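You operate a simulated robot arm through the tools that you are given. There is no shell and no other tool.

Carry out the task below with a simulated two-armed robot. There is one attempt and no reset: what you move stays moved.

## Task
Shut the pad carton's flaps and tape the seam.
Fine: use the tape runner and put it back. Set down upright: tape runner.
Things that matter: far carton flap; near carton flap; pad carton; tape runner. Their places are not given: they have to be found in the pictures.

Only the result counts: the job must be done as asked and must still hold three seconds after the hand-in. Knocking over, shifting, dropping, spilling or breaking anything else fails it.

## Robot
Two 7-joint arms with fingered hands on one trunk that stands fixed in place. Base frame: the origin is at the foot of the trunk, x ahead of it, y to its left, z up; the work surface is at about z = 850. Lengths are in mm, angles in degrees, forces in N, time in s.
The left shoulder is at [73, 157, 1334], the right one opposite. With the tool pointing down near the work surface each hand reaches from about 100 to 820 mm from the base axis, measured 20 degrees to its own side. Payload 4 kg a hand.
Tool frame (each hand has its own): the origin (TCP) lies between the finger pads and is the grasp point; the fingertips stand 30 mm ahead of it; z points along the fingers, y is the line along which they close. Largest opening 104 mm; the body of the gripper starts 35 mm behind the TCP. The gripper is a hand of 3 fingers: y runs from the thumb to the fingers, the wrist lies at [-15, -104, -178] in the tool frame, and closing takes about 1.5 s.
Orientation is that of the tool frame in the base frame, as [roll, pitch, yaw] about the fixed x, y, z axes, in that order (R = Rz(yaw) Ry(pitch) Rx(roll)). With the fingers straight down and the wrist toward the robot, the tool's x, y and z point along [0, 1, 0], [1, 0, 0] and [0, 0, -1] of the base frame.

## Interface
- The arms move only by the tool jog_arm. It takes "left_series", "right_series" or both (then of equal length, played together; a hand with none holds still); each is a list of rows, each a list of 2 entries, a list of its own where there are three numbers: the shift along the tool's x, y, z in mm, then the turn, a rotation vector about the tool's x, y, z in degrees. In form: [[[x, y, z], [ax, ay, az]], ...]. A call has 1 to 20 rows; each row is the pose to reach, as a shift and turn from the pose commanded when the call began, along the tool's axes at that moment. "left_hand" and "right_hand" are, for a hand that has rows, the finger opening in mm, from 0 to 104, set as the call begins (left out, the last holds). Each row takes 0.2 s and may step no farther than 50 mm and 8.6 degrees from the row before; otherwise, or with a gripper value out of range, the whole call is refused. Where a pose cannot be reached the arm comes as near as it can. A force on the tool above 40 N (or 10 N above the force at the start of the call, whichever is more), or a blocked arm, ends the call early, and 0.2 s more pass. The fingers move at their own pace (about 153 mm/s each) and stop on an object; they squeeze with about 29 N. The grip force told is the motor's: it shows also when the fingers shut on nothing. Time passes only in rows, and 0.2 s behind the last, so rows that repeat a pose let the fingers close. The reply holds the time, the measured pose of the TCP, the force on the tool along the base axes, the opening and the grip force, in the units named above and with some noise, with the torque about the TCP (base axes, N m) and any sound that the robot's microphone picked up.
- Cameras (640 x 400 px; columns grow to the right, rows downward): "scene" is now at [134.4, 29.5, 1560.1]; the picture's right is [0.31, -0.95, 0.00], its down [-0.58, -0.19, -0.79] and it looks along [0.75, 0.24, -0.61] (base axes); focal length 249 px, centre (320, 200). "left" rides on the left gripper at [-64, -94, -117] in its tool frame; the picture's right is [-0.72, -0.33, 0.61], its down [0.64, -0.65, 0.40] and it looks along [0.27, 0.68, 0.68] (tool axes); focal length 238 px, centre (320, 200). "right" rides on the right gripper at [64, -94, -117] in its tool frame; the picture's right is [-0.72, 0.33, -0.61], its down [-0.64, -0.65, 0.40] and it looks along [-0.27, 0.68, 0.68] (tool axes); focal length 238 px, centre (320, 200).
- capture(camera): a new picture of that camera. The clock stands still meanwhile.
- slide_trunk(by): slides the trunk up (or, below 0, down) by that many mm; the arms and the scene camera ride with it, the base frame stays. It gives what a move gives, with no picture.
- move_fingers(index, middle, thumb_bend, thumb_turn, hand): sets how far each is bent, from 0 (flat) to 100 (curled in); at 30 the hand is open as for a grip, at 70 the pads meet at the TCP. One left out holds its place. A second passes; each finger stops where it meets its share of the squeeze, and holds until it gets a number again. A gripper value or a shape takes the hand back. It gives what a move gives, with no picture; readings hold the bend of each and the force on the fingers (four entries, about 0 where the hand has none), thumb and palm. thumb_turn goes from beside the hand (0) to across from the fingers (100), as for a grip.
- set_grasp(shape, hand): the hand has 3 fingers and takes this shape, open, in about a second: jaw (thumb against the fingers, like two jaws); tri (thumb and two fingers); tip (a fingertip pinch); poke (one finger out to press); point (the index stretched); flat (the hand flat); cup (the hand cupped); fist (a fist). The gripper value then closes the fingers along that shape, each until it touches; the sizes above hold for jaw. It gives what a move gives, with no picture.
- turn_head(pan, tilt): turns the head with the scene camera to pan (to the left, within 86 degrees either way) and tilt (down, from -29 to 69), counted from straight ahead of the robot. It gives what a move gives.
- measure_at(camera, pixels): there is no depth. For up to 12 entries [column, row, z] of the newest picture of that camera ("zoom" is the newest enlarged one), the place [x, y] in the base frame at which the ray of that pixel passes the height z, good to about 2 mm. The clock stands still meanwhile.
- enlarge(camera, box): a new picture of the part [left, top, right, bottom] of that camera's present view, enlarged. The clock stands still meanwhile.
- finish_job(): hands the job in; it is judged then, once.

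Unless the task says otherwise, let go and move clear before handing in.

The tools are called after "Request:" as name(argument=value, ...) on one line, values as JSON. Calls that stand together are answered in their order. jog_arm: Moves the arms, as the interface text tells. Its arguments: {"type":"object","properties":{"left_series":{"type":"array","items":{"type":"array"}},"left_hand":{"type":"number"},"right_series":{"type":"array","items":{"type":"array"}},"right_hand":{"type":"number"}},"required":[]} The other tools are called the same way: slide_trunk (by) slides the trunk up or down; set_grasp (shape, hand) gives the hand a shape; move_fingers (index, middle, thumb_bend, thumb_turn, hand) moves the fingers one by one; turn_head (pan, tilt) turns the head that bears the scene camera; capture (camera) takes a picture; measure_at (camera, pixels) gives the place at which the rays of pixels pass given heights; enlarge (camera, box) takes an enlarged picture of a part of a camera's view; finish_job () hands the job in.

At the start:

```text
t: 0.0
left_tcp_pos: [471.7, 391.0, 1303.5]
left_tcp_rot: [-179.8, 0.1, 90.0]
left_ft_force: [0.1, -0.5, 0.0]
left_ft_torque: [0.01, 0.01, -0.01]
left_gripper_width: 103.6
left_grip_force: 0.1
left_shape: jaw
left_bend: [30.0, 30.0, 30.0, 98.0]
left_finger forces: [0.0, 0.1, 0.0, 0.1, 0.0, 0.0]
right_tcp_pos: [612.3, 31.3, 1399.5]
right_tcp_rot: [-179.9, 0.0, 90.0]
right_ft_force: [0.2, 0.1, 0.2]
right_ft_torque: [0.02, -0.03, -0.01]
right_gripper_width: 103.6
right_grip_force: 0.0
right_shape: jaw
right_bend: [30.0, 30.0, 30.0, 98.0]
right_finger forces: [0.0, 0.0, 0.1, 0.0, 0.0, 0.0]
trunk travel left (down, up): [-750.0, 190.0]
head pan, tilt: [18.0, 37.3]
```

scene: 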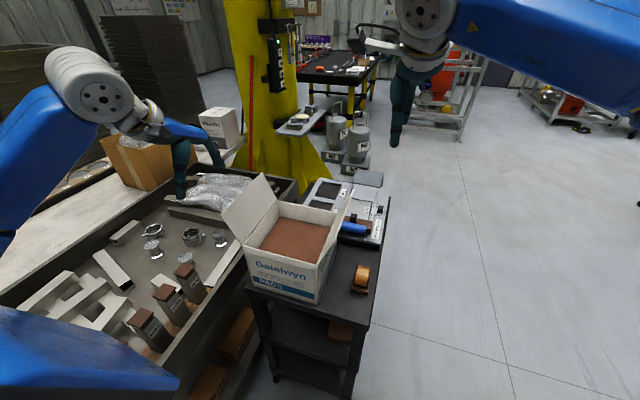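
right: 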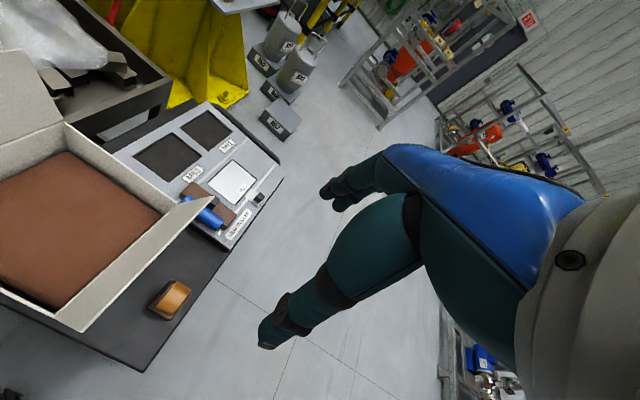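
left: 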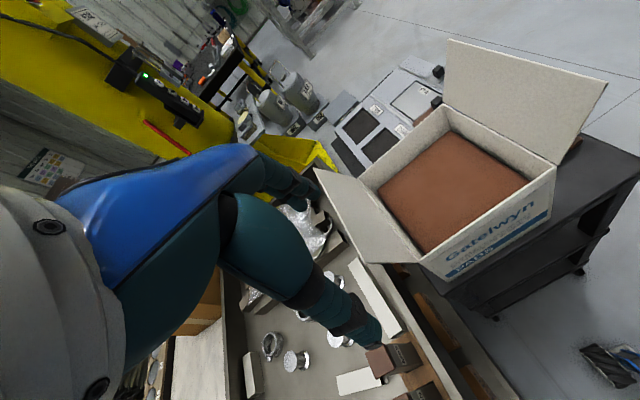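

The scene picture shows the open carton around pixel (295,240), with one flap standing on the left (250,205) and one on the right (335,235). An orange/brown thing is at (360,278) and a blue-handled thing at (352,228). I'll enlarge these areas to identify the tape runner.

Request:
enlarge(camera="scene", box=[210, 160, 400, 320])

Request:
enlarge(camera="right", box=[0, 80, 300, 370])

Request:
enlarge(camera="left", box=[310, 30, 640, 290])

```text
2.50 times, centred on (305, 240) of scene
```

zoom: 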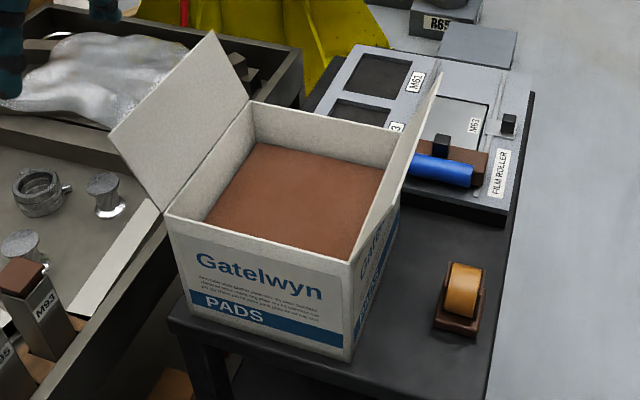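

```text
1.38 times, centred on (150, 225) of right
```

zoom: 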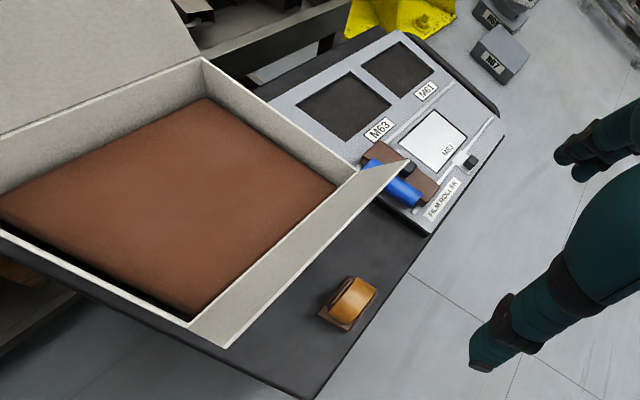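

```text
1.54 times, centred on (475, 160) of left
```

zoom: 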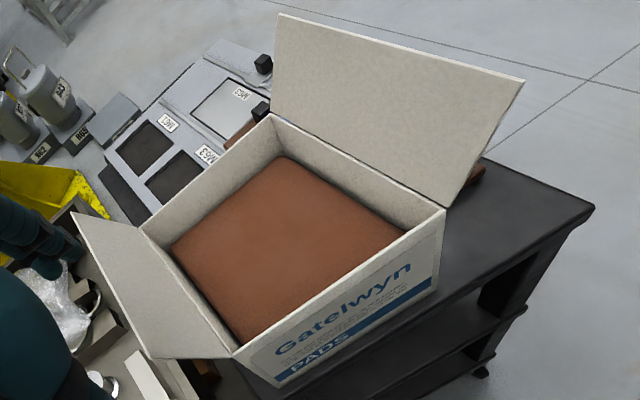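

The tape runner is the brown base with an orange roll at scene (361,280). I'll triangulate the carton rim corners and the runner from the scene and left cameras at several heights.

Request:
measure_at(camera="scene", pixels=[[253, 284, 850], [317, 304, 850], [243, 246, 950], [243, 246, 1050], [317.8, 264.8, 950], [317.8, 264.8, 1050], [277.8, 200.8, 950], [277.8, 200.8, 1050], [353, 292, 850], [368, 294, 850], [363, 266, 850], [363, 266, 900]])

Request:
measure_at(camera="left", pixels=[[423, 258.7, 950], [423, 258.7, 1050], [556.2, 166.5, 950], [556.2, 166.5, 1050], [443.8, 104.8, 950], [443.8, 104.8, 1050], [359.4, 181.4, 950], [359.4, 181.4, 1050]])

```text
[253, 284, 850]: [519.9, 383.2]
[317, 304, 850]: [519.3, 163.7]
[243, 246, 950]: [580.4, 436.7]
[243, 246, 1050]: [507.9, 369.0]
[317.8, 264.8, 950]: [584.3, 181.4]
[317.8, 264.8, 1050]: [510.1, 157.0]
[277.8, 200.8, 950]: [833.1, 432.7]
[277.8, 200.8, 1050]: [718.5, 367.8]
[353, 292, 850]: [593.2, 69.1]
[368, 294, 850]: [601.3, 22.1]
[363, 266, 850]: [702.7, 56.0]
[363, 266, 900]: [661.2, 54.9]
```

```text
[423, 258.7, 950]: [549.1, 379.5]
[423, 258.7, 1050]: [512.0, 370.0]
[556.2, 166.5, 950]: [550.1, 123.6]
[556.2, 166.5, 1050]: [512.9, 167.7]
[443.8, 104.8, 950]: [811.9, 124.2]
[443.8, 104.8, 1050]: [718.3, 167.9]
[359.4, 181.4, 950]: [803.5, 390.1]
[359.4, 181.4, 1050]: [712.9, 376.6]
```

The carton rim comes out near z≈1045, with x about 511–718 and y about 160–370. I'll look more closely at the tape runner and the flaps.

Request:
enlarge(camera="scene", box=[336, 255, 386, 305])

Request:
enlarge(camera="right", box=[130, 265, 210, 330])

Request:
enlarge(camera="scene", box=[210, 160, 370, 260])

```text
8.00 times, centred on (361, 280) of scene
```

zoom: 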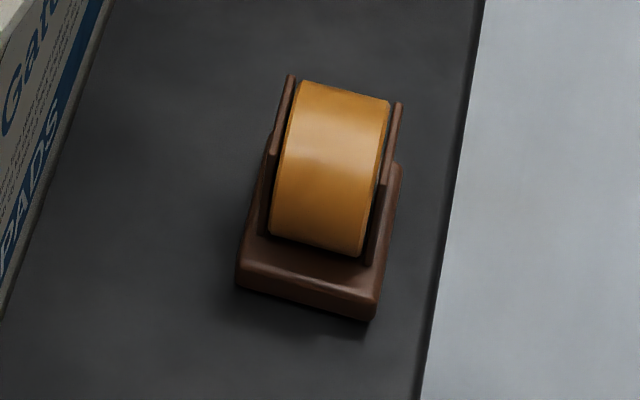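

```text
6.15 times, centred on (170, 298) of right
```

zoom: 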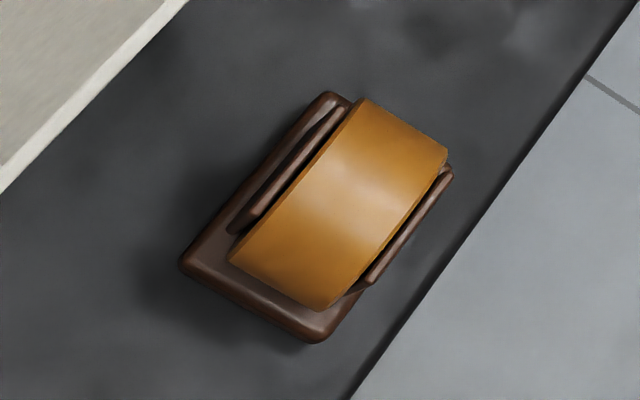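

```text
4.00 times, centred on (290, 210) of scene
```

zoom: 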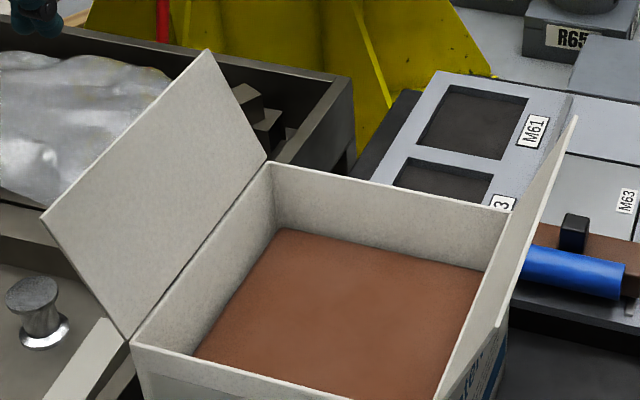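

The enlarged views show a brown base with two cheeks holding an orange roll. I'll triangulate the free corners of the flaps.

Request:
measure_at(camera="scene", pixels=[[353.75, 189.25, 1100], [353.75, 189.25, 1150], [335, 241, 1100], [335, 241, 1150], [262, 172.5, 1050], [262, 172.5, 1120], [220.5, 213.75, 1050], [220.5, 213.75, 1120]])

Request:
measure_at(camera="left", pixels=[[449, 39.2, 1100], [449, 39.2, 1150], [606.8, 82.1, 1100], [606.8, 82.1, 1150], [314, 167.8, 1050], [314, 167.8, 1120], [364.6, 262.6, 1050], [364.6, 262.6, 1120]])

Request:
turn_head(pan=20, tilt=50)

```text
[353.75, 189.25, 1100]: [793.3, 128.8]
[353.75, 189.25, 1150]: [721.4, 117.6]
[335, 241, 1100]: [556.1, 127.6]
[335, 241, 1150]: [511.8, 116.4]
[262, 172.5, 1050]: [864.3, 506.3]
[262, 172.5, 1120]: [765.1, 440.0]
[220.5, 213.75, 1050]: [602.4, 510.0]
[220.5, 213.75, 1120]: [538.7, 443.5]
```

```text
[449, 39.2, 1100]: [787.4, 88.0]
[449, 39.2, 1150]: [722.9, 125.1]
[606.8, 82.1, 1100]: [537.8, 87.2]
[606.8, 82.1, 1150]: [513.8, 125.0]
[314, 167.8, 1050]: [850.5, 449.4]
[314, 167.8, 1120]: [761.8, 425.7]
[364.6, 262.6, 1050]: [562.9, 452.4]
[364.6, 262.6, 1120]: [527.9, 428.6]
```

```text
t: 0.8
left_tcp_pos: [469.6, 391.6, 1304.7]
left_tcp_rot: [-179.9, -0.1, 90.0]
left_ft_force: [-0.5, 0.8, -1.3]
left_ft_torque: [0.0, 0.03, 0.04]
left_gripper_width: 103.7
left_grip_force: 0.1
left_shape: jaw
left_bend: [30.0, 30.0, 30.0, 98.0]
left_finger forces: [0.0, 0.0, 0.1, 0.0, 0.0, 0.0]
right_tcp_pos: [610.1, 30.2, 1399.4]
right_tcp_rot: [180.0, 0.0, 90.1]
right_ft_force: [-0.1, 0.1, 0.9]
right_ft_torque: [0.04, 0.0, 0.02]
right_gripper_width: 103.6
right_grip_force: 0.1
right_shape: jaw
right_bend: [30.0, 30.0, 30.0, 98.0]
right_finger forces: [0.0, 0.1, 0.0, 0.1, 0.0, 0.0]
trunk travel left (down, up): [-750.0, 190.0]
head pan, tilt: [20.0, 50.0]
```

Both flaps lean about 22–27° outward past vertical, and their free edges are near z≈1146 at y≈120 and y≈419. I'll re-image with the new head angle and zoom on the runner and the carton to measure sizes.

Request:
capture(camera="scene")

Request:
enlarge(camera="scene", box=[210, 100, 410, 260])

```text
taken
```

scene: 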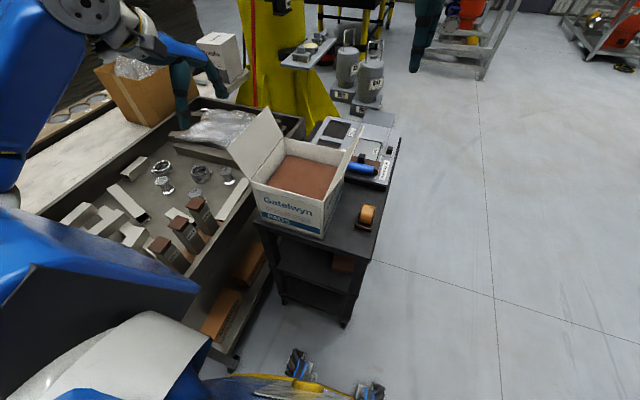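

```text
2.50 times, centred on (310, 180) of scene
```

zoom: 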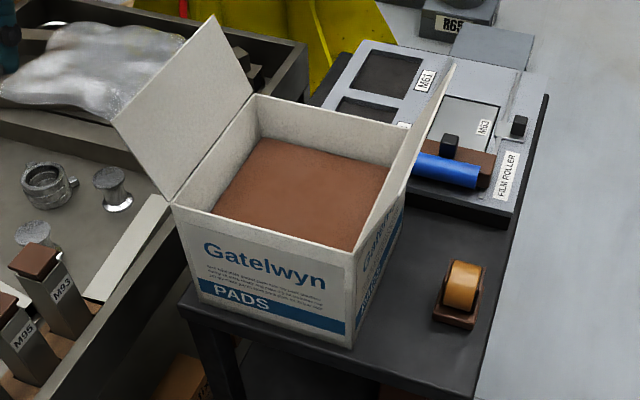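

The runner sits on the cart's right strip, near scene (366,216). I'll bring the right hand down in front of the cart so its camera can look at the runner from close by.

Request:
jog_arm(right_series=[[[3, -16, 35], [0, 0, 0]], [[6, -32, 70], [0, 0, 0]], [[9, -48, 105], [0, 0, 0]], [[12, -64, 140], [0, 0, 0]], [[15, -80, 175], [0, 0, 0]], [[18, -96, 210], [0, 0, 0]], [[21, -112, 245], [0, 0, 0]], [[24, -128, 280], [0, 0, 0]], [[27, -144, 315], [0, 0, 0]], [[30, -160, 350], [0, 0, 0]]])

Request:
capture(camera="right")

```text
t: 3.0
left_tcp_pos: [469.9, 391.9, 1303.6]
left_tcp_rot: [-180.0, 0.1, 90.0]
left_ft_force: [0.0, -0.7, -0.1]
left_ft_torque: [-0.01, -0.03, -0.01]
left_gripper_width: 103.9
left_grip_force: 0.1
left_shape: jaw
left_bend: [30.0, 30.0, 30.0, 98.0]
left_finger forces: [0.0, 0.1, 0.0, 0.1, 0.0, 0.0]
right_tcp_pos: [449.1, 61.2, 1047.3]
right_tcp_rot: [-180.0, 0.0, 90.0]
right_ft_force: [-0.3, 1.0, -1.4]
right_ft_torque: [-0.02, 0.02, 0.02]
right_gripper_width: 104.0
right_grip_force: 0.1
right_shape: jaw
right_bend: [30.0, 30.0, 30.0, 98.0]
right_finger forces: [0.0, 0.0, 0.0, 0.0, 0.0, 0.0]
trunk travel left (down, up): [-750.0, 190.0]
head pan, tilt: [20.0, 50.0]
```

```text
taken
```

right: 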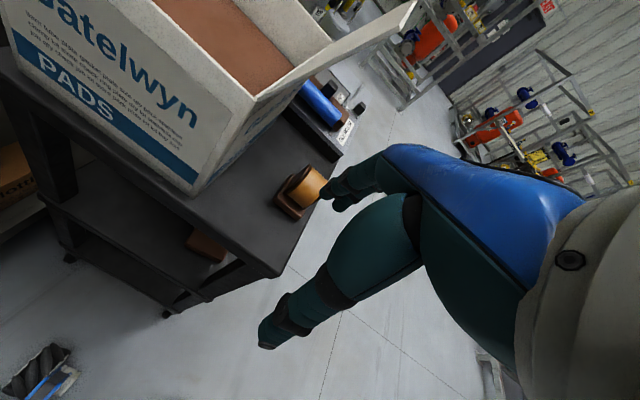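

Request:
enlarge(camera="right", box=[260, 150, 350, 225])

Request:
enlarge(camera="scene", box=[345, 195, 390, 235])

Request:
enlarge(camera="left", box=[310, 20, 640, 290])

```text
5.33 times, centred on (305, 188) of right
```

zoom: 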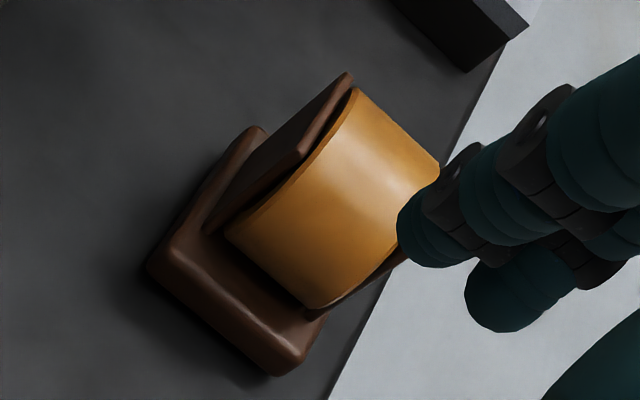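

```text
10.00 times, centred on (368, 215) of scene
```

zoom: 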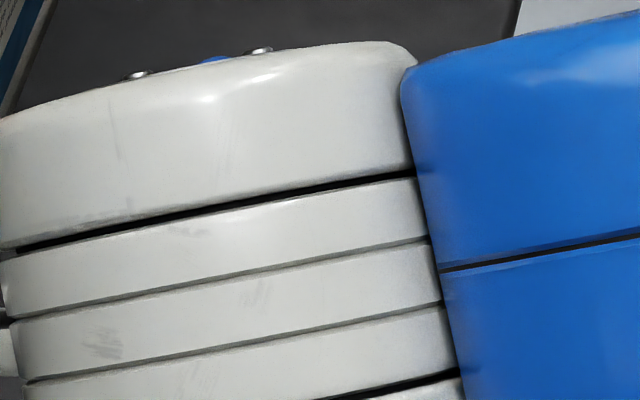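

```text
1.48 times, centred on (475, 155) of left
```

zoom: 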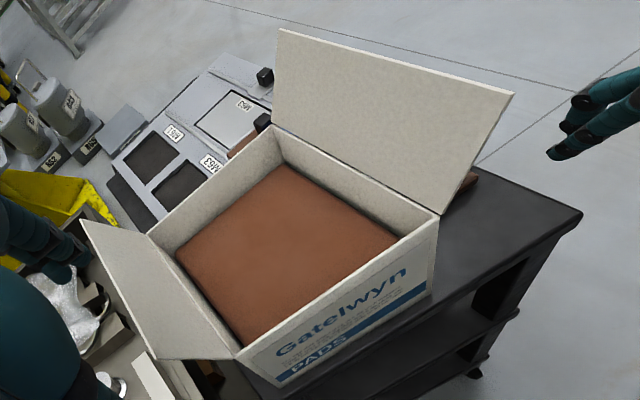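

The arm now hides the runner from the scene camera, but the right camera sees it at (305,190). I'll triangulate the table height and the runner from this view.

Request:
measure_at(camera="right", pixels=[[195, 193, 850], [195, 193, 880], [272.7, 201.1, 850], [272.7, 201.1, 880], [297.5, 220.8, 850], [297.5, 220.8, 880], [294.1, 174.5, 850], [294.1, 174.5, 880], [311, 167, 900], [311, 167, 940], [327, 181, 900], [327, 181, 940]])

```text
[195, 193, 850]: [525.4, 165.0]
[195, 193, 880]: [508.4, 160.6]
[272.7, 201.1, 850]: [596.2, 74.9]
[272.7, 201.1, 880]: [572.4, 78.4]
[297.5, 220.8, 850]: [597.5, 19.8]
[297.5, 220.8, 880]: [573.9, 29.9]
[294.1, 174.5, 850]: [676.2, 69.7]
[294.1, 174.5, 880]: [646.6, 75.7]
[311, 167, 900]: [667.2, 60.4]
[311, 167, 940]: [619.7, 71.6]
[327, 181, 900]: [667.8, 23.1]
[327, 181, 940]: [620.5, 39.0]
```

Table level is about z=850. The runner is about 50 mm wide, centred near (625,47). I'll shut the right flap first: close the right hand and bring it beside the right flap's outer side, with the tip about 40 mm below the flap's free edge.

Request:
jog_arm(right_hand=0, right_series=[[[-6, 0, -46], [0, 0, 0]], [[-11, 0, -93], [0, 0, 0]], [[-11, 42, -93], [0, 0, 0]], [[-11, 84, -93], [0, 0, 0]], [[-11, 126, -93], [0, 0, 0]], [[-11, 166, -93], [0, 0, 0]], [[-11, 166, -93], [0, 0, 0]], [[-11, 166, -93], [0, 0, 0]]])

Request:
capture(camera="scene")

Request:
capture(camera="left")

```text
t: 4.8
left_tcp_pos: [469.1, 389.8, 1304.8]
left_tcp_rot: [-180.0, 0.0, 90.1]
left_ft_force: [0.9, 0.2, -0.4]
left_ft_torque: [-0.01, -0.03, 0.01]
left_gripper_width: 103.8
left_grip_force: 0.0
left_shape: jaw
left_bend: [30.0, 30.0, 30.0, 98.0]
left_finger forces: [0.0, 0.1, 0.0, 0.0, 0.1, 0.1]
right_tcp_pos: [614.5, 50.0, 1142.7]
right_tcp_rot: [179.9, 0.1, 90.1]
right_ft_force: [0.7, 0.1, 0.9]
right_ft_torque: [0.03, -0.01, -0.01]
right_gripper_width: 0.0
right_grip_force: 28.7
right_shape: jaw
right_bend: [70.0, 70.0, 46.0, 100.0]
right_finger forces: [0.0, 0.0, 0.0, 0.1, 0.0, 0.1]
trunk travel left (down, up): [-750.0, 190.0]
head pan, tilt: [20.0, 50.0]
```

```text
taken
```

scene: 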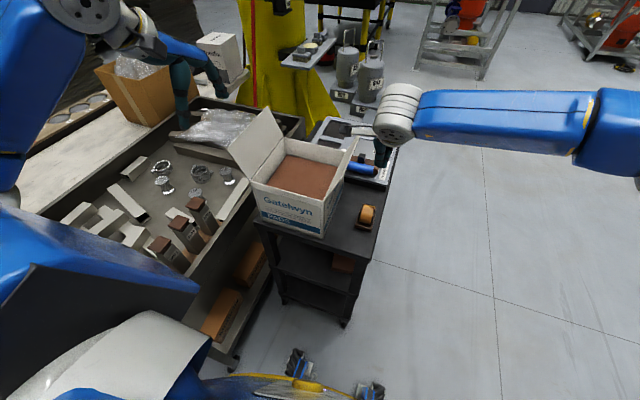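

```text
taken
```

left: 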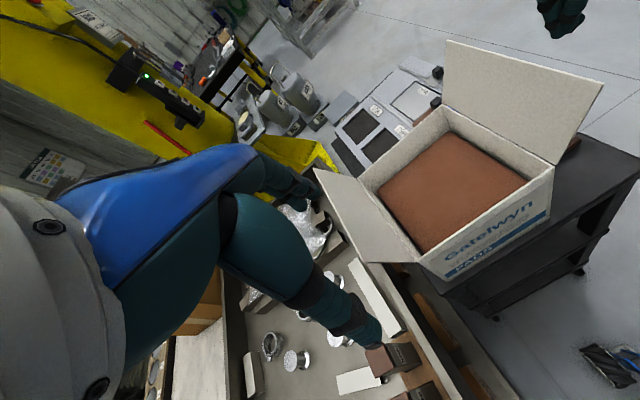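

The hand is beside the flap on its outer side and clear of it. I'll push toward +y at tip height z≈1110 to swing the flap past vertical.

Request:
jog_arm(right_series=[[[15, 0, 0], [0, 0, 0]], [[30, 0, 0], [0, 0, 0]], [[45, 0, 0], [0, 0, 0]], [[60, 0, 0], [0, 0, 0]], [[75, 0, 0], [0, 0, 0]], [[90, 0, 0], [0, 0, 0]], [[105, 0, 0], [0, 0, 0]], [[120, 0, 0], [0, 0, 0]]])

Request:
capture(camera="left")

Request:
enlarge(camera="scene", box=[210, 90, 410, 250])

```text
t: 6.5
left_tcp_pos: [469.0, 391.0, 1304.4]
left_tcp_rot: [-180.0, 0.1, 90.1]
left_ft_force: [0.3, 0.7, -0.5]
left_ft_torque: [0.01, 0.02, -0.02]
left_gripper_width: 104.0
left_grip_force: 0.1
left_shape: jaw
left_bend: [30.0, 30.0, 30.0, 98.0]
left_finger forces: [0.1, 0.0, 0.1, 0.0, 0.0, 0.1]
right_tcp_pos: [616.5, 170.3, 1143.9]
right_tcp_rot: [179.9, 0.1, 90.0]
right_ft_force: [-0.2, -1.4, 0.3]
right_ft_torque: [0.01, 0.01, 0.03]
right_gripper_width: 0.0
right_grip_force: 29.3
right_shape: jaw
right_bend: [70.0, 70.0, 46.0, 100.0]
right_finger forces: [0.1, 0.1, 0.1, 0.1, 0.0, 0.1]
trunk travel left (down, up): [-750.0, 190.0]
head pan, tilt: [20.0, 50.0]
```

```text
taken
```

left: 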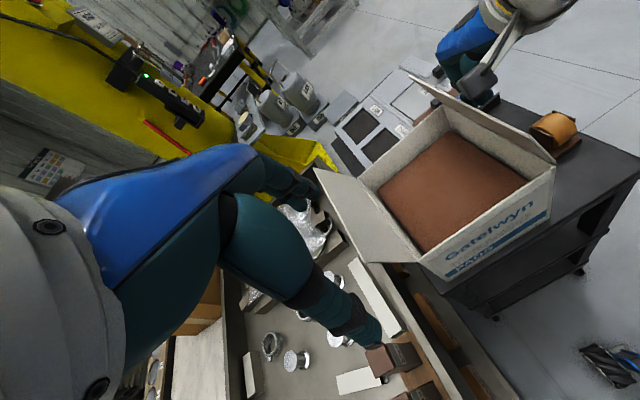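

```text
2.50 times, centred on (310, 170) of scene
```

zoom: 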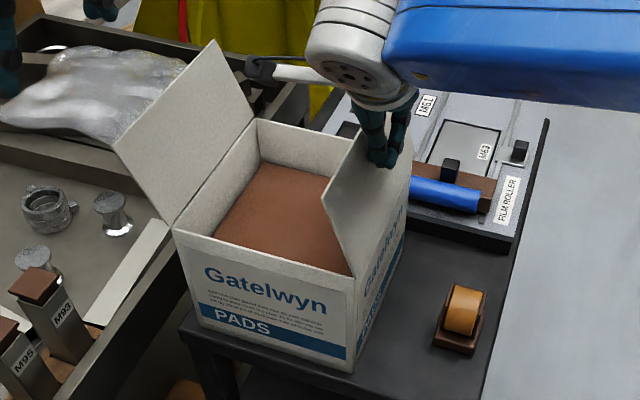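

The flap is past vertical and pushed with only about 1.4 N. I'll continue inward and down to press it flat.

Request:
jog_arm(right_series=[[[12, 0, 3], [0, 0, 0]], [[24, 0, 8], [0, 0, 0]], [[36, 0, 16], [0, 0, 0]], [[46, 0, 26], [0, 0, 0]], [[52, 0, 36], [0, 0, 0]], [[55, 0, 46], [0, 0, 0]], [[55, 0, 54], [0, 0, 0]], [[55, 0, 60], [0, 0, 0]]])

Request:
capture(camera="left")

Request:
enlarge(camera="scene", box=[210, 90, 410, 250])

```text
t: 8.3
left_tcp_pos: [470.0, 389.7, 1304.1]
left_tcp_rot: [-179.9, 0.0, 90.0]
left_ft_force: [0.5, 0.9, -0.5]
left_ft_torque: [-0.02, 0.02, -0.02]
left_gripper_width: 103.4
left_grip_force: 0.0
left_shape: jaw
left_bend: [30.0, 30.0, 30.0, 98.0]
left_finger forces: [0.0, 0.0, 0.0, 0.0, 0.0, 0.0]
right_tcp_pos: [616.3, 223.9, 1082.8]
right_tcp_rot: [180.0, 0.0, 90.1]
right_ft_force: [-0.7, 0.1, -0.1]
right_ft_torque: [-0.01, 0.02, 0.01]
right_gripper_width: 0.1
right_grip_force: 28.7
right_shape: jaw
right_bend: [70.0, 70.0, 46.0, 100.0]
right_finger forces: [0.0, 0.0, 0.0, 0.0, 0.0, 0.1]
trunk travel left (down, up): [-750.0, 190.0]
head pan, tilt: [20.0, 50.0]
```

```text
taken
```

left: 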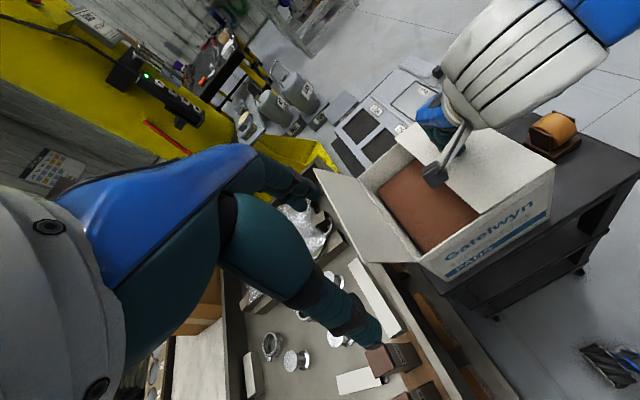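

```text
2.50 times, centred on (310, 170) of scene
```

zoom: 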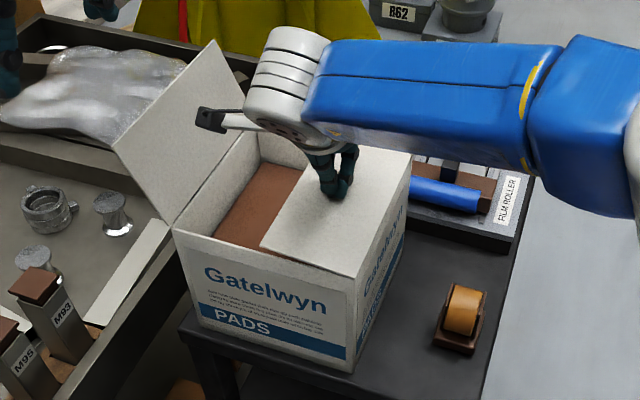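

The right flap is nearly flat with no force yet. I'll press down gently until contact, then lift a little to see whether it stays.

Request:
jog_arm(right_series=[[[0, 0, 3], [0, 0, 0]], [[0, 0, 6], [0, 0, 0]], [[0, 0, 9], [0, 0, 0]], [[0, 0, 9], [0, 0, 0]]])

Request:
enlarge(camera="scene", box=[250, 120, 380, 220])

```text
t: 9.3
left_tcp_pos: [468.5, 390.3, 1304.9]
left_tcp_rot: [180.0, 0.0, 90.1]
left_ft_force: [0.0, 0.7, -0.1]
left_ft_torque: [0.01, 0.0, 0.01]
left_gripper_width: 103.7
left_grip_force: 0.0
left_shape: jaw
left_bend: [30.0, 30.0, 30.0, 98.0]
left_finger forces: [0.0, 0.0, 0.0, 0.1, 0.1, 0.0]
right_tcp_pos: [615.4, 225.3, 1074.3]
right_tcp_rot: [179.9, -0.1, 89.9]
right_ft_force: [1.3, 0.3, 6.4]
right_ft_torque: [-0.03, -0.06, 0.0]
right_gripper_width: 0.1
right_grip_force: 29.0
right_shape: jaw
right_bend: [70.0, 70.0, 46.0, 100.0]
right_finger forces: [0.1, 0.0, 0.1, 0.1, 0.0, 0.1]
trunk travel left (down, up): [-750.0, 190.0]
head pan, tilt: [20.0, 50.0]
```

```text
4.00 times, centred on (315, 170) of scene
```

zoom: 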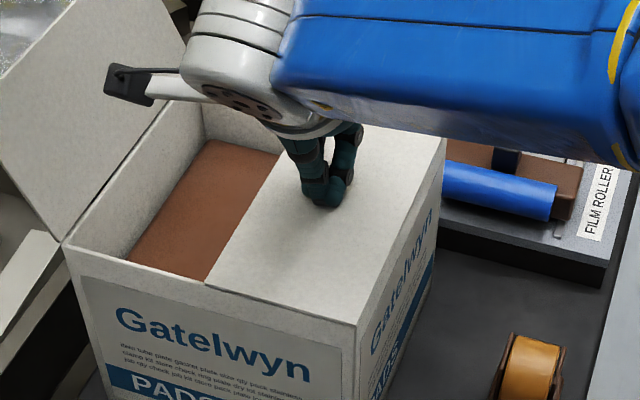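

Contact was found: 6.4 N up at TCP z≈1074, so the flap's top is about z≈1045. I'll lift 40 mm and check that the flap stays down.

Request:
jog_arm(right_series=[[[0, 0, -10], [0, 0, 0]], [[0, 0, -25], [0, 0, 0]], [[0, 0, -40], [0, 0, 0]], [[0, 0, -40], [0, 0, 0]], [[0, 0, -40], [0, 0, 0]], [[0, 0, -40], [0, 0, 0]]])

Request:
enlarge(camera="scene", box=[250, 120, 380, 220])

Request:
capture(camera="left")

```text
t: 10.8
left_tcp_pos: [468.8, 390.2, 1304.8]
left_tcp_rot: [180.0, -0.1, 90.0]
left_ft_force: [0.7, 0.2, 0.3]
left_ft_torque: [0.0, 0.0, 0.0]
left_gripper_width: 103.6
left_grip_force: 0.0
left_shape: jaw
left_bend: [30.0, 30.0, 30.0, 98.0]
left_finger forces: [0.0, 0.0, 0.0, 0.0, 0.0, 0.1]
right_tcp_pos: [616.2, 225.5, 1114.0]
right_tcp_rot: [179.9, 0.0, 90.0]
right_ft_force: [0.6, 0.4, -0.5]
right_ft_torque: [-0.03, 0.0, -0.01]
right_gripper_width: 0.2
right_grip_force: 28.7
right_shape: jaw
right_bend: [70.0, 70.0, 46.0, 100.0]
right_finger forces: [0.0, 0.0, 0.0, 0.1, 0.0, 0.0]
trunk travel left (down, up): [-750.0, 190.0]
head pan, tilt: [20.0, 50.0]
```

```text
4.00 times, centred on (315, 170) of scene
```

zoom: 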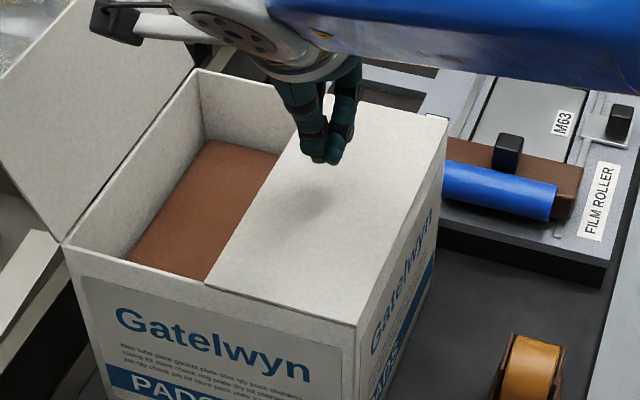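

```text
taken
```

left: 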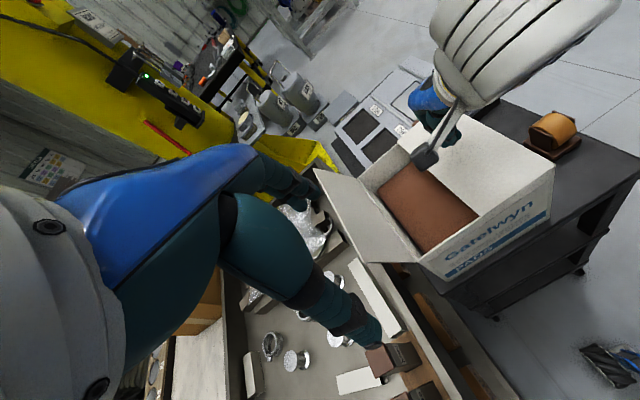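

The flap stays shut on its own. Next I'll retreat the right hand clear to the right, and check what lies around the left flap's outer side (the bag at scene (222,125)) before bringing in the left hand.

Request:
jog_arm(right_series=[[[-20, 0, -20], [0, 0, 0]], [[-60, 0, -40], [0, 0, 0]], [[-105, 0, -50], [0, 0, 0]], [[-150, 0, -50], [0, 0, 0]], [[-195, 0, -50], [0, 0, 0]], [[-235, 0, -50], [0, 0, 0]]])

Request:
capture(camera="scene")

Request:
enlarge(camera="scene", box=[150, 60, 350, 220])

Request:
capture(camera="left")

```text
t: 12.2
left_tcp_pos: [468.5, 388.6, 1305.6]
left_tcp_rot: [-180.0, -0.1, 90.0]
left_ft_force: [-0.6, -0.1, 0.0]
left_ft_torque: [0.0, 0.01, 0.01]
left_gripper_width: 103.8
left_grip_force: 0.1
left_shape: jaw
left_bend: [30.0, 30.0, 30.0, 98.0]
left_finger forces: [0.0, 0.0, 0.1, 0.0, 0.0, 0.0]
right_tcp_pos: [617.0, -11.8, 1163.8]
right_tcp_rot: [179.8, -0.1, 90.1]
right_ft_force: [-0.8, 0.1, -0.3]
right_ft_torque: [0.04, -0.05, 0.0]
right_gripper_width: 0.1
right_grip_force: 29.0
right_shape: jaw
right_bend: [70.0, 70.0, 46.0, 100.0]
right_finger forces: [0.1, 0.0, 0.0, 0.0, 0.0, 0.1]
trunk travel left (down, up): [-750.0, 190.0]
head pan, tilt: [20.0, 50.0]
```

```text
taken
```

scene: 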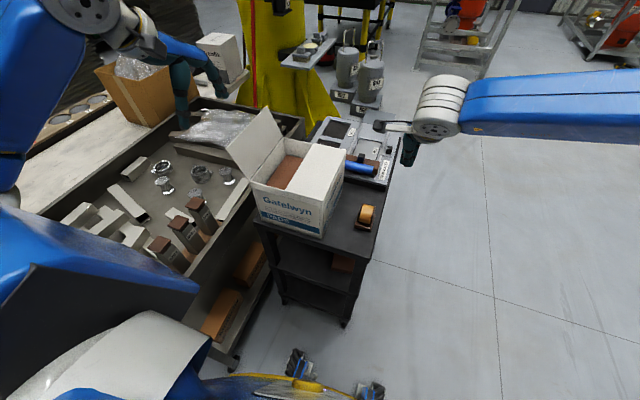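

```text
2.50 times, centred on (250, 140) of scene
```

zoom: 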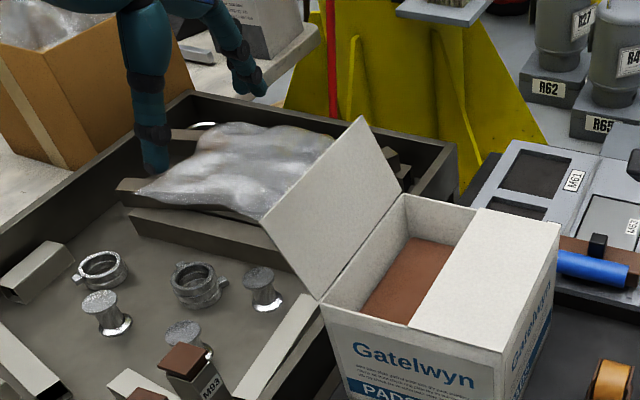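

```text
taken
```

left: 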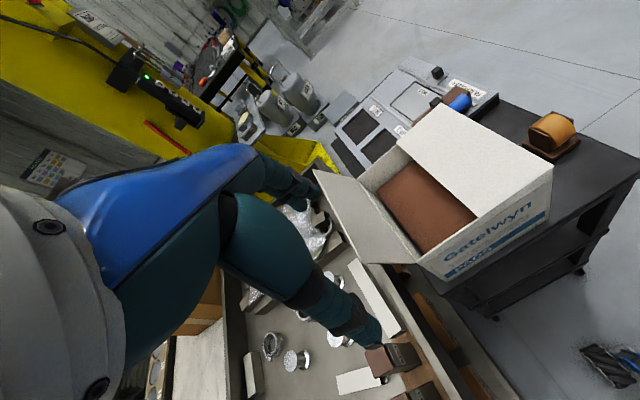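

The right flap is still shut. I'll bring the closed left hand round to the outer (left) side of the left flap, going out in +y first and then forward and down.

Request:
jog_arm(left_hand=0, left_series=[[[45, 0, 0], [0, 0, 0]], [[90, 0, 0], [0, 0, 0]], [[120, 0, 0], [0, 0, 0]], [[120, 29, 33], [0, 0, 0]], [[120, 58, 66], [0, 0, 0]], [[120, 87, 99], [0, 0, 0]], [[120, 116, 132], [0, 0, 0]], [[120, 146, 163], [0, 0, 0]], [[120, 146, 163], [0, 0, 0]]])

Request:
capture(camera="scene")

Request:
enlarge(camera="scene", box=[150, 60, 350, 220])

```text
t: 14.2
left_tcp_pos: [616.4, 509.2, 1142.2]
left_tcp_rot: [180.0, -0.1, 89.8]
left_ft_force: [0.2, 0.0, 0.4]
left_ft_torque: [0.02, -0.01, 0.02]
left_gripper_width: 0.0
left_grip_force: 29.1
left_shape: jaw
left_bend: [70.0, 70.0, 46.0, 100.0]
left_finger forces: [0.0, 0.0, 0.0, 0.0, 0.0, 0.0]
right_tcp_pos: [616.6, -9.5, 1164.8]
right_tcp_rot: [-179.9, 0.0, 90.0]
right_ft_force: [-0.7, -0.6, 0.4]
right_ft_torque: [0.0, 0.0, -0.02]
right_gripper_width: 0.1
right_grip_force: 29.1
right_shape: jaw
right_bend: [70.0, 70.0, 46.0, 100.0]
right_finger forces: [0.0, 0.0, 0.1, 0.0, 0.0, 0.0]
trunk travel left (down, up): [-750.0, 190.0]
head pan, tilt: [20.0, 50.0]
```

```text
taken
```

scene: 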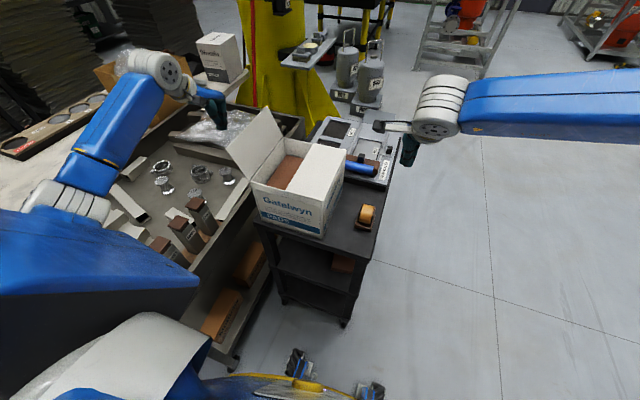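

```text
2.50 times, centred on (250, 140) of scene
```

zoom: 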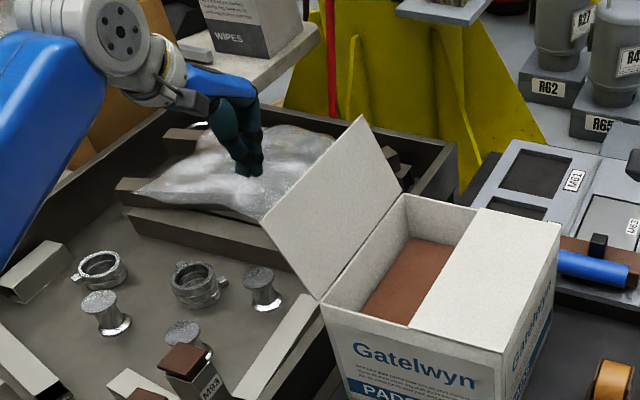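

The left hand is on the outer side of the left flap, with its fingers at zoom (245,150). I'll push toward −y, then inward and down, mirroring the right-hand move.

Request:
jog_arm(left_series=[[[-20, 0, 0], [0, 0, 0]], [[-40, 0, 0], [0, 0, 0]], [[-55, 0, 0], [0, 0, 0]], [[-70, 0, 0], [0, 0, 0]], [[-85, 0, 0], [0, 0, 0]], [[-100, 0, 0], [0, 0, 0]], [[-115, 0, 0], [0, 0, 0]], [[-130, 0, 0], [0, 0, 0]], [[-145, 0, 0], [0, 0, 0]], [[-158, 0, 2], [0, 0, 0]]])

Request:
enlarge(camera="scene", box=[190, 80, 390, 240])

```text
t: 16.4
left_tcp_pos: [615.7, 351.9, 1140.6]
left_tcp_rot: [-179.9, 0.0, 90.0]
left_ft_force: [0.7, 0.8, 0.4]
left_ft_torque: [0.04, 0.0, 0.01]
left_gripper_width: 0.1
left_grip_force: 29.6
left_shape: jaw
left_bend: [70.0, 70.0, 46.0, 100.0]
left_finger forces: [0.0, 0.0, 0.1, 0.0, 0.0, 0.1]
right_tcp_pos: [617.3, -9.6, 1163.7]
right_tcp_rot: [-179.9, 0.0, 90.1]
right_ft_force: [0.5, -0.3, 0.6]
right_ft_torque: [0.0, -0.01, 0.01]
right_gripper_width: 0.1
right_grip_force: 28.6
right_shape: jaw
right_bend: [70.0, 70.0, 46.0, 100.0]
right_finger forces: [0.1, 0.1, 0.1, 0.0, 0.0, 0.1]
trunk travel left (down, up): [-750.0, 190.0]
head pan, tilt: [20.0, 50.0]
```

```text
2.50 times, centred on (290, 160) of scene
```

zoom: 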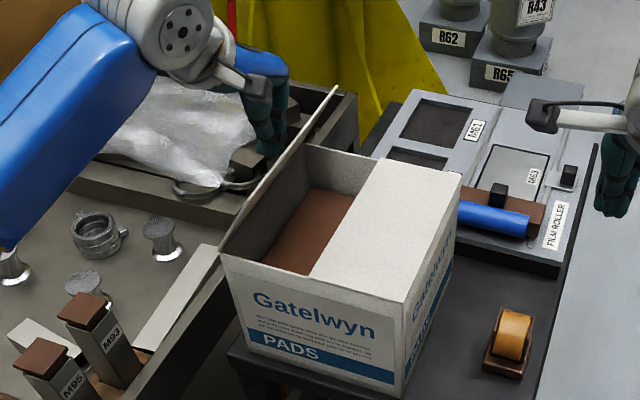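

The left flap is now about vertical. I'll continue over the top and down onto it.

Request:
jog_arm(left_series=[[[-15, 0, 0], [0, 0, 0]], [[-27, 0, 3], [0, 0, 0]], [[-36, 0, 8], [0, 0, 0]], [[-44, 0, 16], [0, 0, 0]], [[-50, 0, 26], [0, 0, 0]], [[-54, 0, 36], [0, 0, 0]], [[-55, 0, 46], [0, 0, 0]], [[-55, 0, 54], [0, 0, 0]], [[-55, 0, 60], [0, 0, 0]], [[-55, 0, 64], [0, 0, 0]], [[-55, 0, 66], [0, 0, 0]]])

Request:
enlarge(camera="scene", box=[190, 80, 390, 240])

```text
t: 18.8
left_tcp_pos: [615.0, 297.7, 1075.1]
left_tcp_rot: [179.9, 0.0, 90.0]
left_ft_force: [0.9, -0.4, 2.0]
left_ft_torque: [0.0, 0.0, 0.01]
left_gripper_width: 0.0
left_grip_force: 28.4
left_shape: jaw
left_bend: [70.0, 70.0, 46.0, 100.0]
left_finger forces: [0.0, 0.1, 0.1, 0.0, 0.0, 0.1]
right_tcp_pos: [617.2, -10.2, 1166.1]
right_tcp_rot: [180.0, 0.0, 90.0]
right_ft_force: [0.7, 0.5, 0.5]
right_ft_torque: [0.04, -0.02, 0.02]
right_gripper_width: 0.0
right_grip_force: 28.5
right_shape: jaw
right_bend: [70.0, 70.0, 46.0, 100.0]
right_finger forces: [0.0, 0.0, 0.0, 0.0, 0.0, 0.0]
trunk travel left (down, up): [-750.0, 190.0]
head pan, tilt: [20.0, 50.0]
```

```text
2.50 times, centred on (290, 160) of scene
```

zoom: 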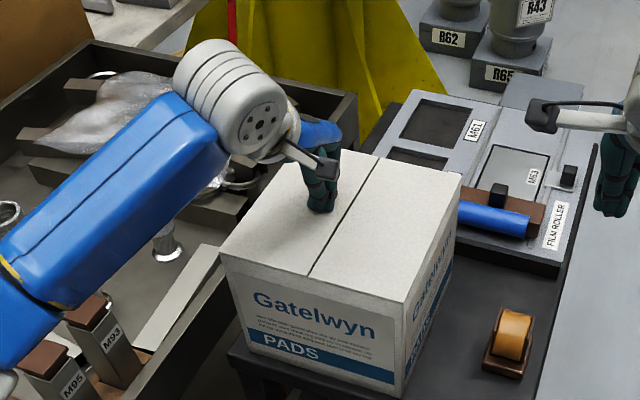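

Both flaps now lie flat, and the seam runs from about zoom (308,278) to (375,158). I'll lift the left hand and retreat it clear, then inspect the seam.

Request:
jog_arm(left_series=[[[0, 0, -10], [0, 0, 0]], [[0, 0, -40], [0, 0, 0]], [[0, 0, -85], [0, 0, 0]], [[20, -30, -120], [0, 0, 0]], [[50, -60, -145], [0, 0, 0]], [[85, -90, -165], [0, 0, 0]], [[110, -120, -190], [0, 0, 0]], [[125, -150, -210], [0, 0, 0]]])

Request:
capture(camera="scene")

Request:
enlarge(camera="scene", box=[240, 120, 390, 240])

Request:
capture(camera="left")

```text
refused: row 4 steps farther than a row can; nothing moved
```

```text
taken
```

scene: 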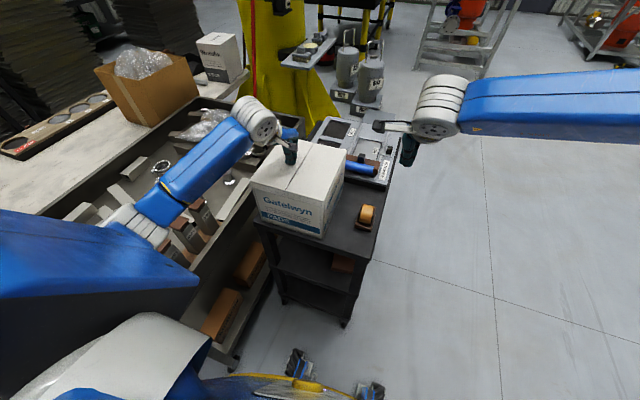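

```text
3.33 times, centred on (315, 180) of scene
```

zoom: 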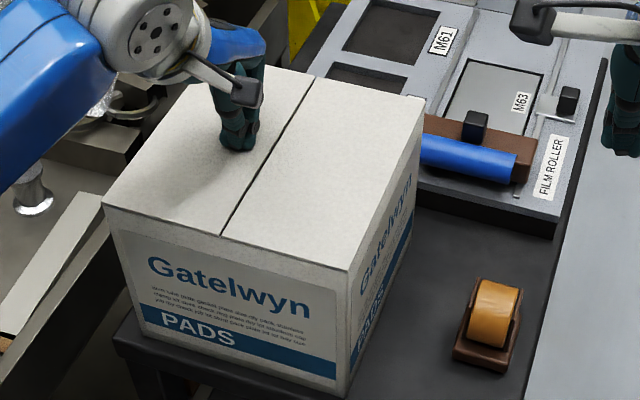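

```text
taken
```

left: 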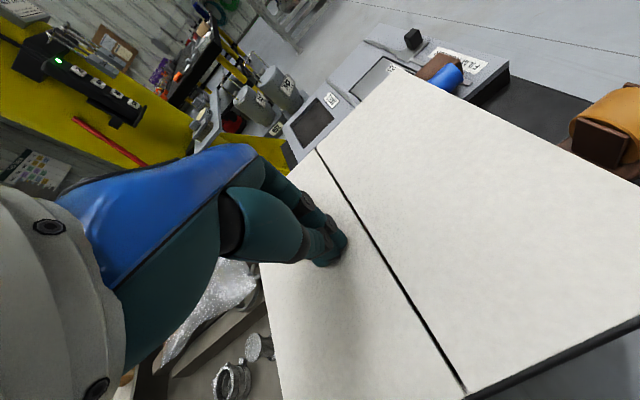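

That retreat was refused because row 4 stepped slightly too far. I'll resend it with smaller steps.

Request:
jog_arm(left_series=[[[0, 0, -10], [0, 0, 0]], [[0, 0, -40], [0, 0, 0]], [[0, 0, -80], [0, 0, 0]], [[20, -20, -110], [0, 0, 0]], [[45, -45, -135], [0, 0, 0]], [[70, -70, -160], [0, 0, 0]], [[95, -95, -185], [0, 0, 0]], [[120, -120, -205], [0, 0, 0]], [[130, -150, -220], [0, 0, 0]]])

Request:
enlarge(camera="scene", box=[240, 120, 390, 240])

Request:
capture(camera="left")

```text
t: 20.8
left_tcp_pos: [463.8, 427.2, 1293.2]
left_tcp_rot: [179.9, 0.2, 89.9]
left_ft_force: [-0.7, 0.0, -0.7]
left_ft_torque: [-0.02, 0.0, -0.01]
left_gripper_width: 0.0
left_grip_force: 28.8
left_shape: jaw
left_bend: [70.0, 70.0, 46.0, 100.0]
left_finger forces: [0.1, 0.1, 0.1, 0.1, 0.0, 0.0]
right_tcp_pos: [615.7, -9.1, 1164.8]
right_tcp_rot: [179.9, -0.1, 89.9]
right_ft_force: [0.3, 0.1, -1.1]
right_ft_torque: [-0.01, -0.01, -0.02]
right_gripper_width: 0.1
right_grip_force: 29.1
right_shape: jaw
right_bend: [70.0, 70.0, 46.0, 100.0]
right_finger forces: [0.0, 0.0, 0.0, 0.0, 0.1, 0.0]
trunk travel left (down, up): [-750.0, 190.0]
head pan, tilt: [20.0, 50.0]
```

```text
3.33 times, centred on (315, 180) of scene
```

zoom: 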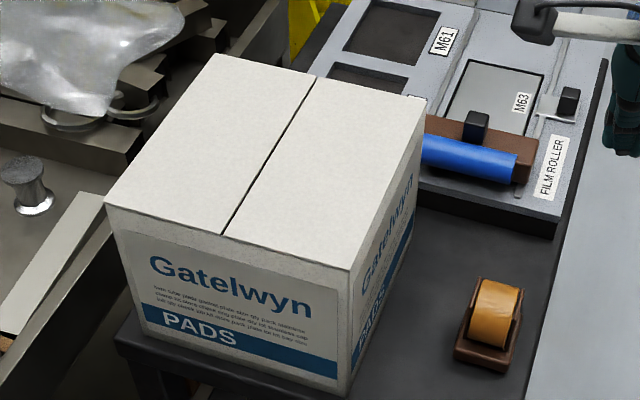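

```text
taken
```

left: 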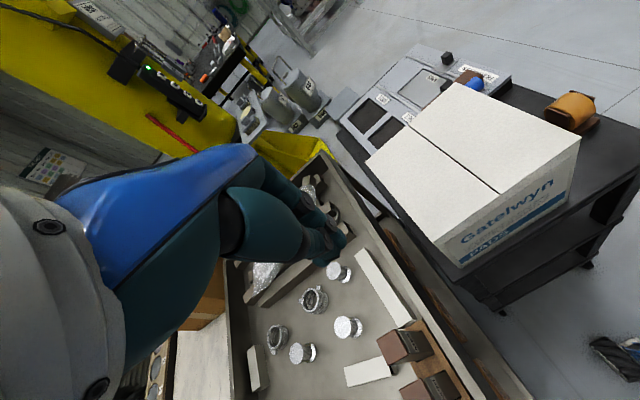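

Both flaps stay shut. I'll measure the top corners and seam ends from the zoom (at z≈1047), and the runner's base corners (at z≈850).

Request:
measure_at(camera="zoom", pixels=[[105, 203, 1047], [350, 270, 1047], [218, 55, 1047], [427, 100, 1047], [223, 233, 1047], [315, 77, 1047], [453, 358, 850], [503, 374, 850], [523, 318, 860], [481, 279, 900], [518, 288, 900]])

Request:
enlarge(camera="left", box=[360, 60, 640, 280])

Request:
enlarge(camera="scene", box=[345, 195, 390, 235])

```text
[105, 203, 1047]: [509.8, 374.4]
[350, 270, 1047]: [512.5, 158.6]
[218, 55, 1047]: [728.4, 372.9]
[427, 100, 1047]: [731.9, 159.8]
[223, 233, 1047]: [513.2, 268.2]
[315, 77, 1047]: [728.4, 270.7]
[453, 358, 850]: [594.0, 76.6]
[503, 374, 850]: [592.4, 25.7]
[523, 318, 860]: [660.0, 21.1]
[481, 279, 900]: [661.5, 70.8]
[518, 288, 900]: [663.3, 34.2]
```

```text
1.82 times, centred on (500, 170) of left
```

zoom: 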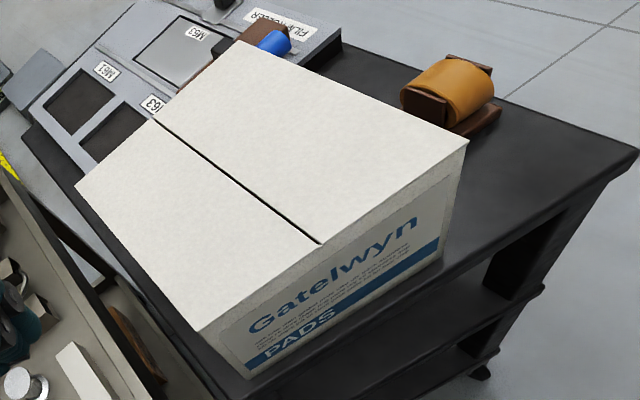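

```text
10.00 times, centred on (368, 215) of scene
```

zoom: 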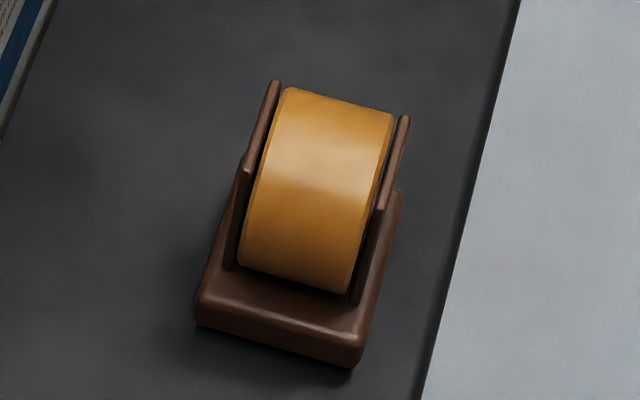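

The box top spans x≈512–730 and y≈159–374, with the seam at y≈269. I'll measure the runner from this zoom and also zoom the left camera on it for height.

Request:
measure_at(camera="zoom", pixels=[[195, 325, 850], [350, 368, 850], [200, 303, 865], [357, 345, 865], [402, 195, 865], [283, 88, 910], [283, 88, 940], [393, 113, 910], [393, 113, 940], [278, 80, 910], [405, 117, 910], [245, 265, 870]])

Request:
enlarge(camera="left", box=[530, 80, 620, 145])

```text
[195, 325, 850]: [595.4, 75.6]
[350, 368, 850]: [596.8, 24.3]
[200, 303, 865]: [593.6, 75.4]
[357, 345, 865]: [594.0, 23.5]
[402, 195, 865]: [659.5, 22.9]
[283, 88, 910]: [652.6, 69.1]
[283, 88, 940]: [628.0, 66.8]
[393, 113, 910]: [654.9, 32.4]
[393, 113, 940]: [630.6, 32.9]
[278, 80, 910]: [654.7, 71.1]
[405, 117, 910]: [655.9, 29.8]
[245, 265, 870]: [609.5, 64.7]
```

```text
6.15 times, centred on (575, 112) of left
```

zoom: 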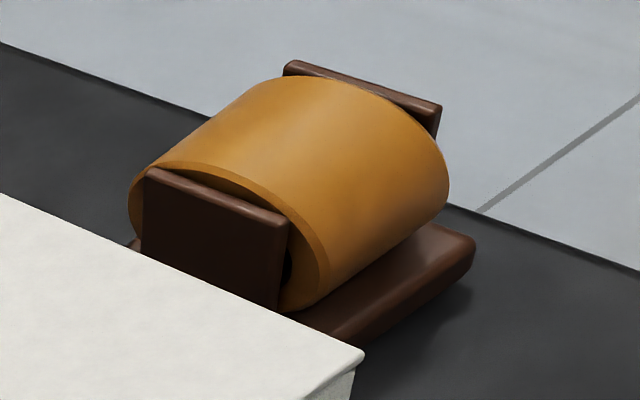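

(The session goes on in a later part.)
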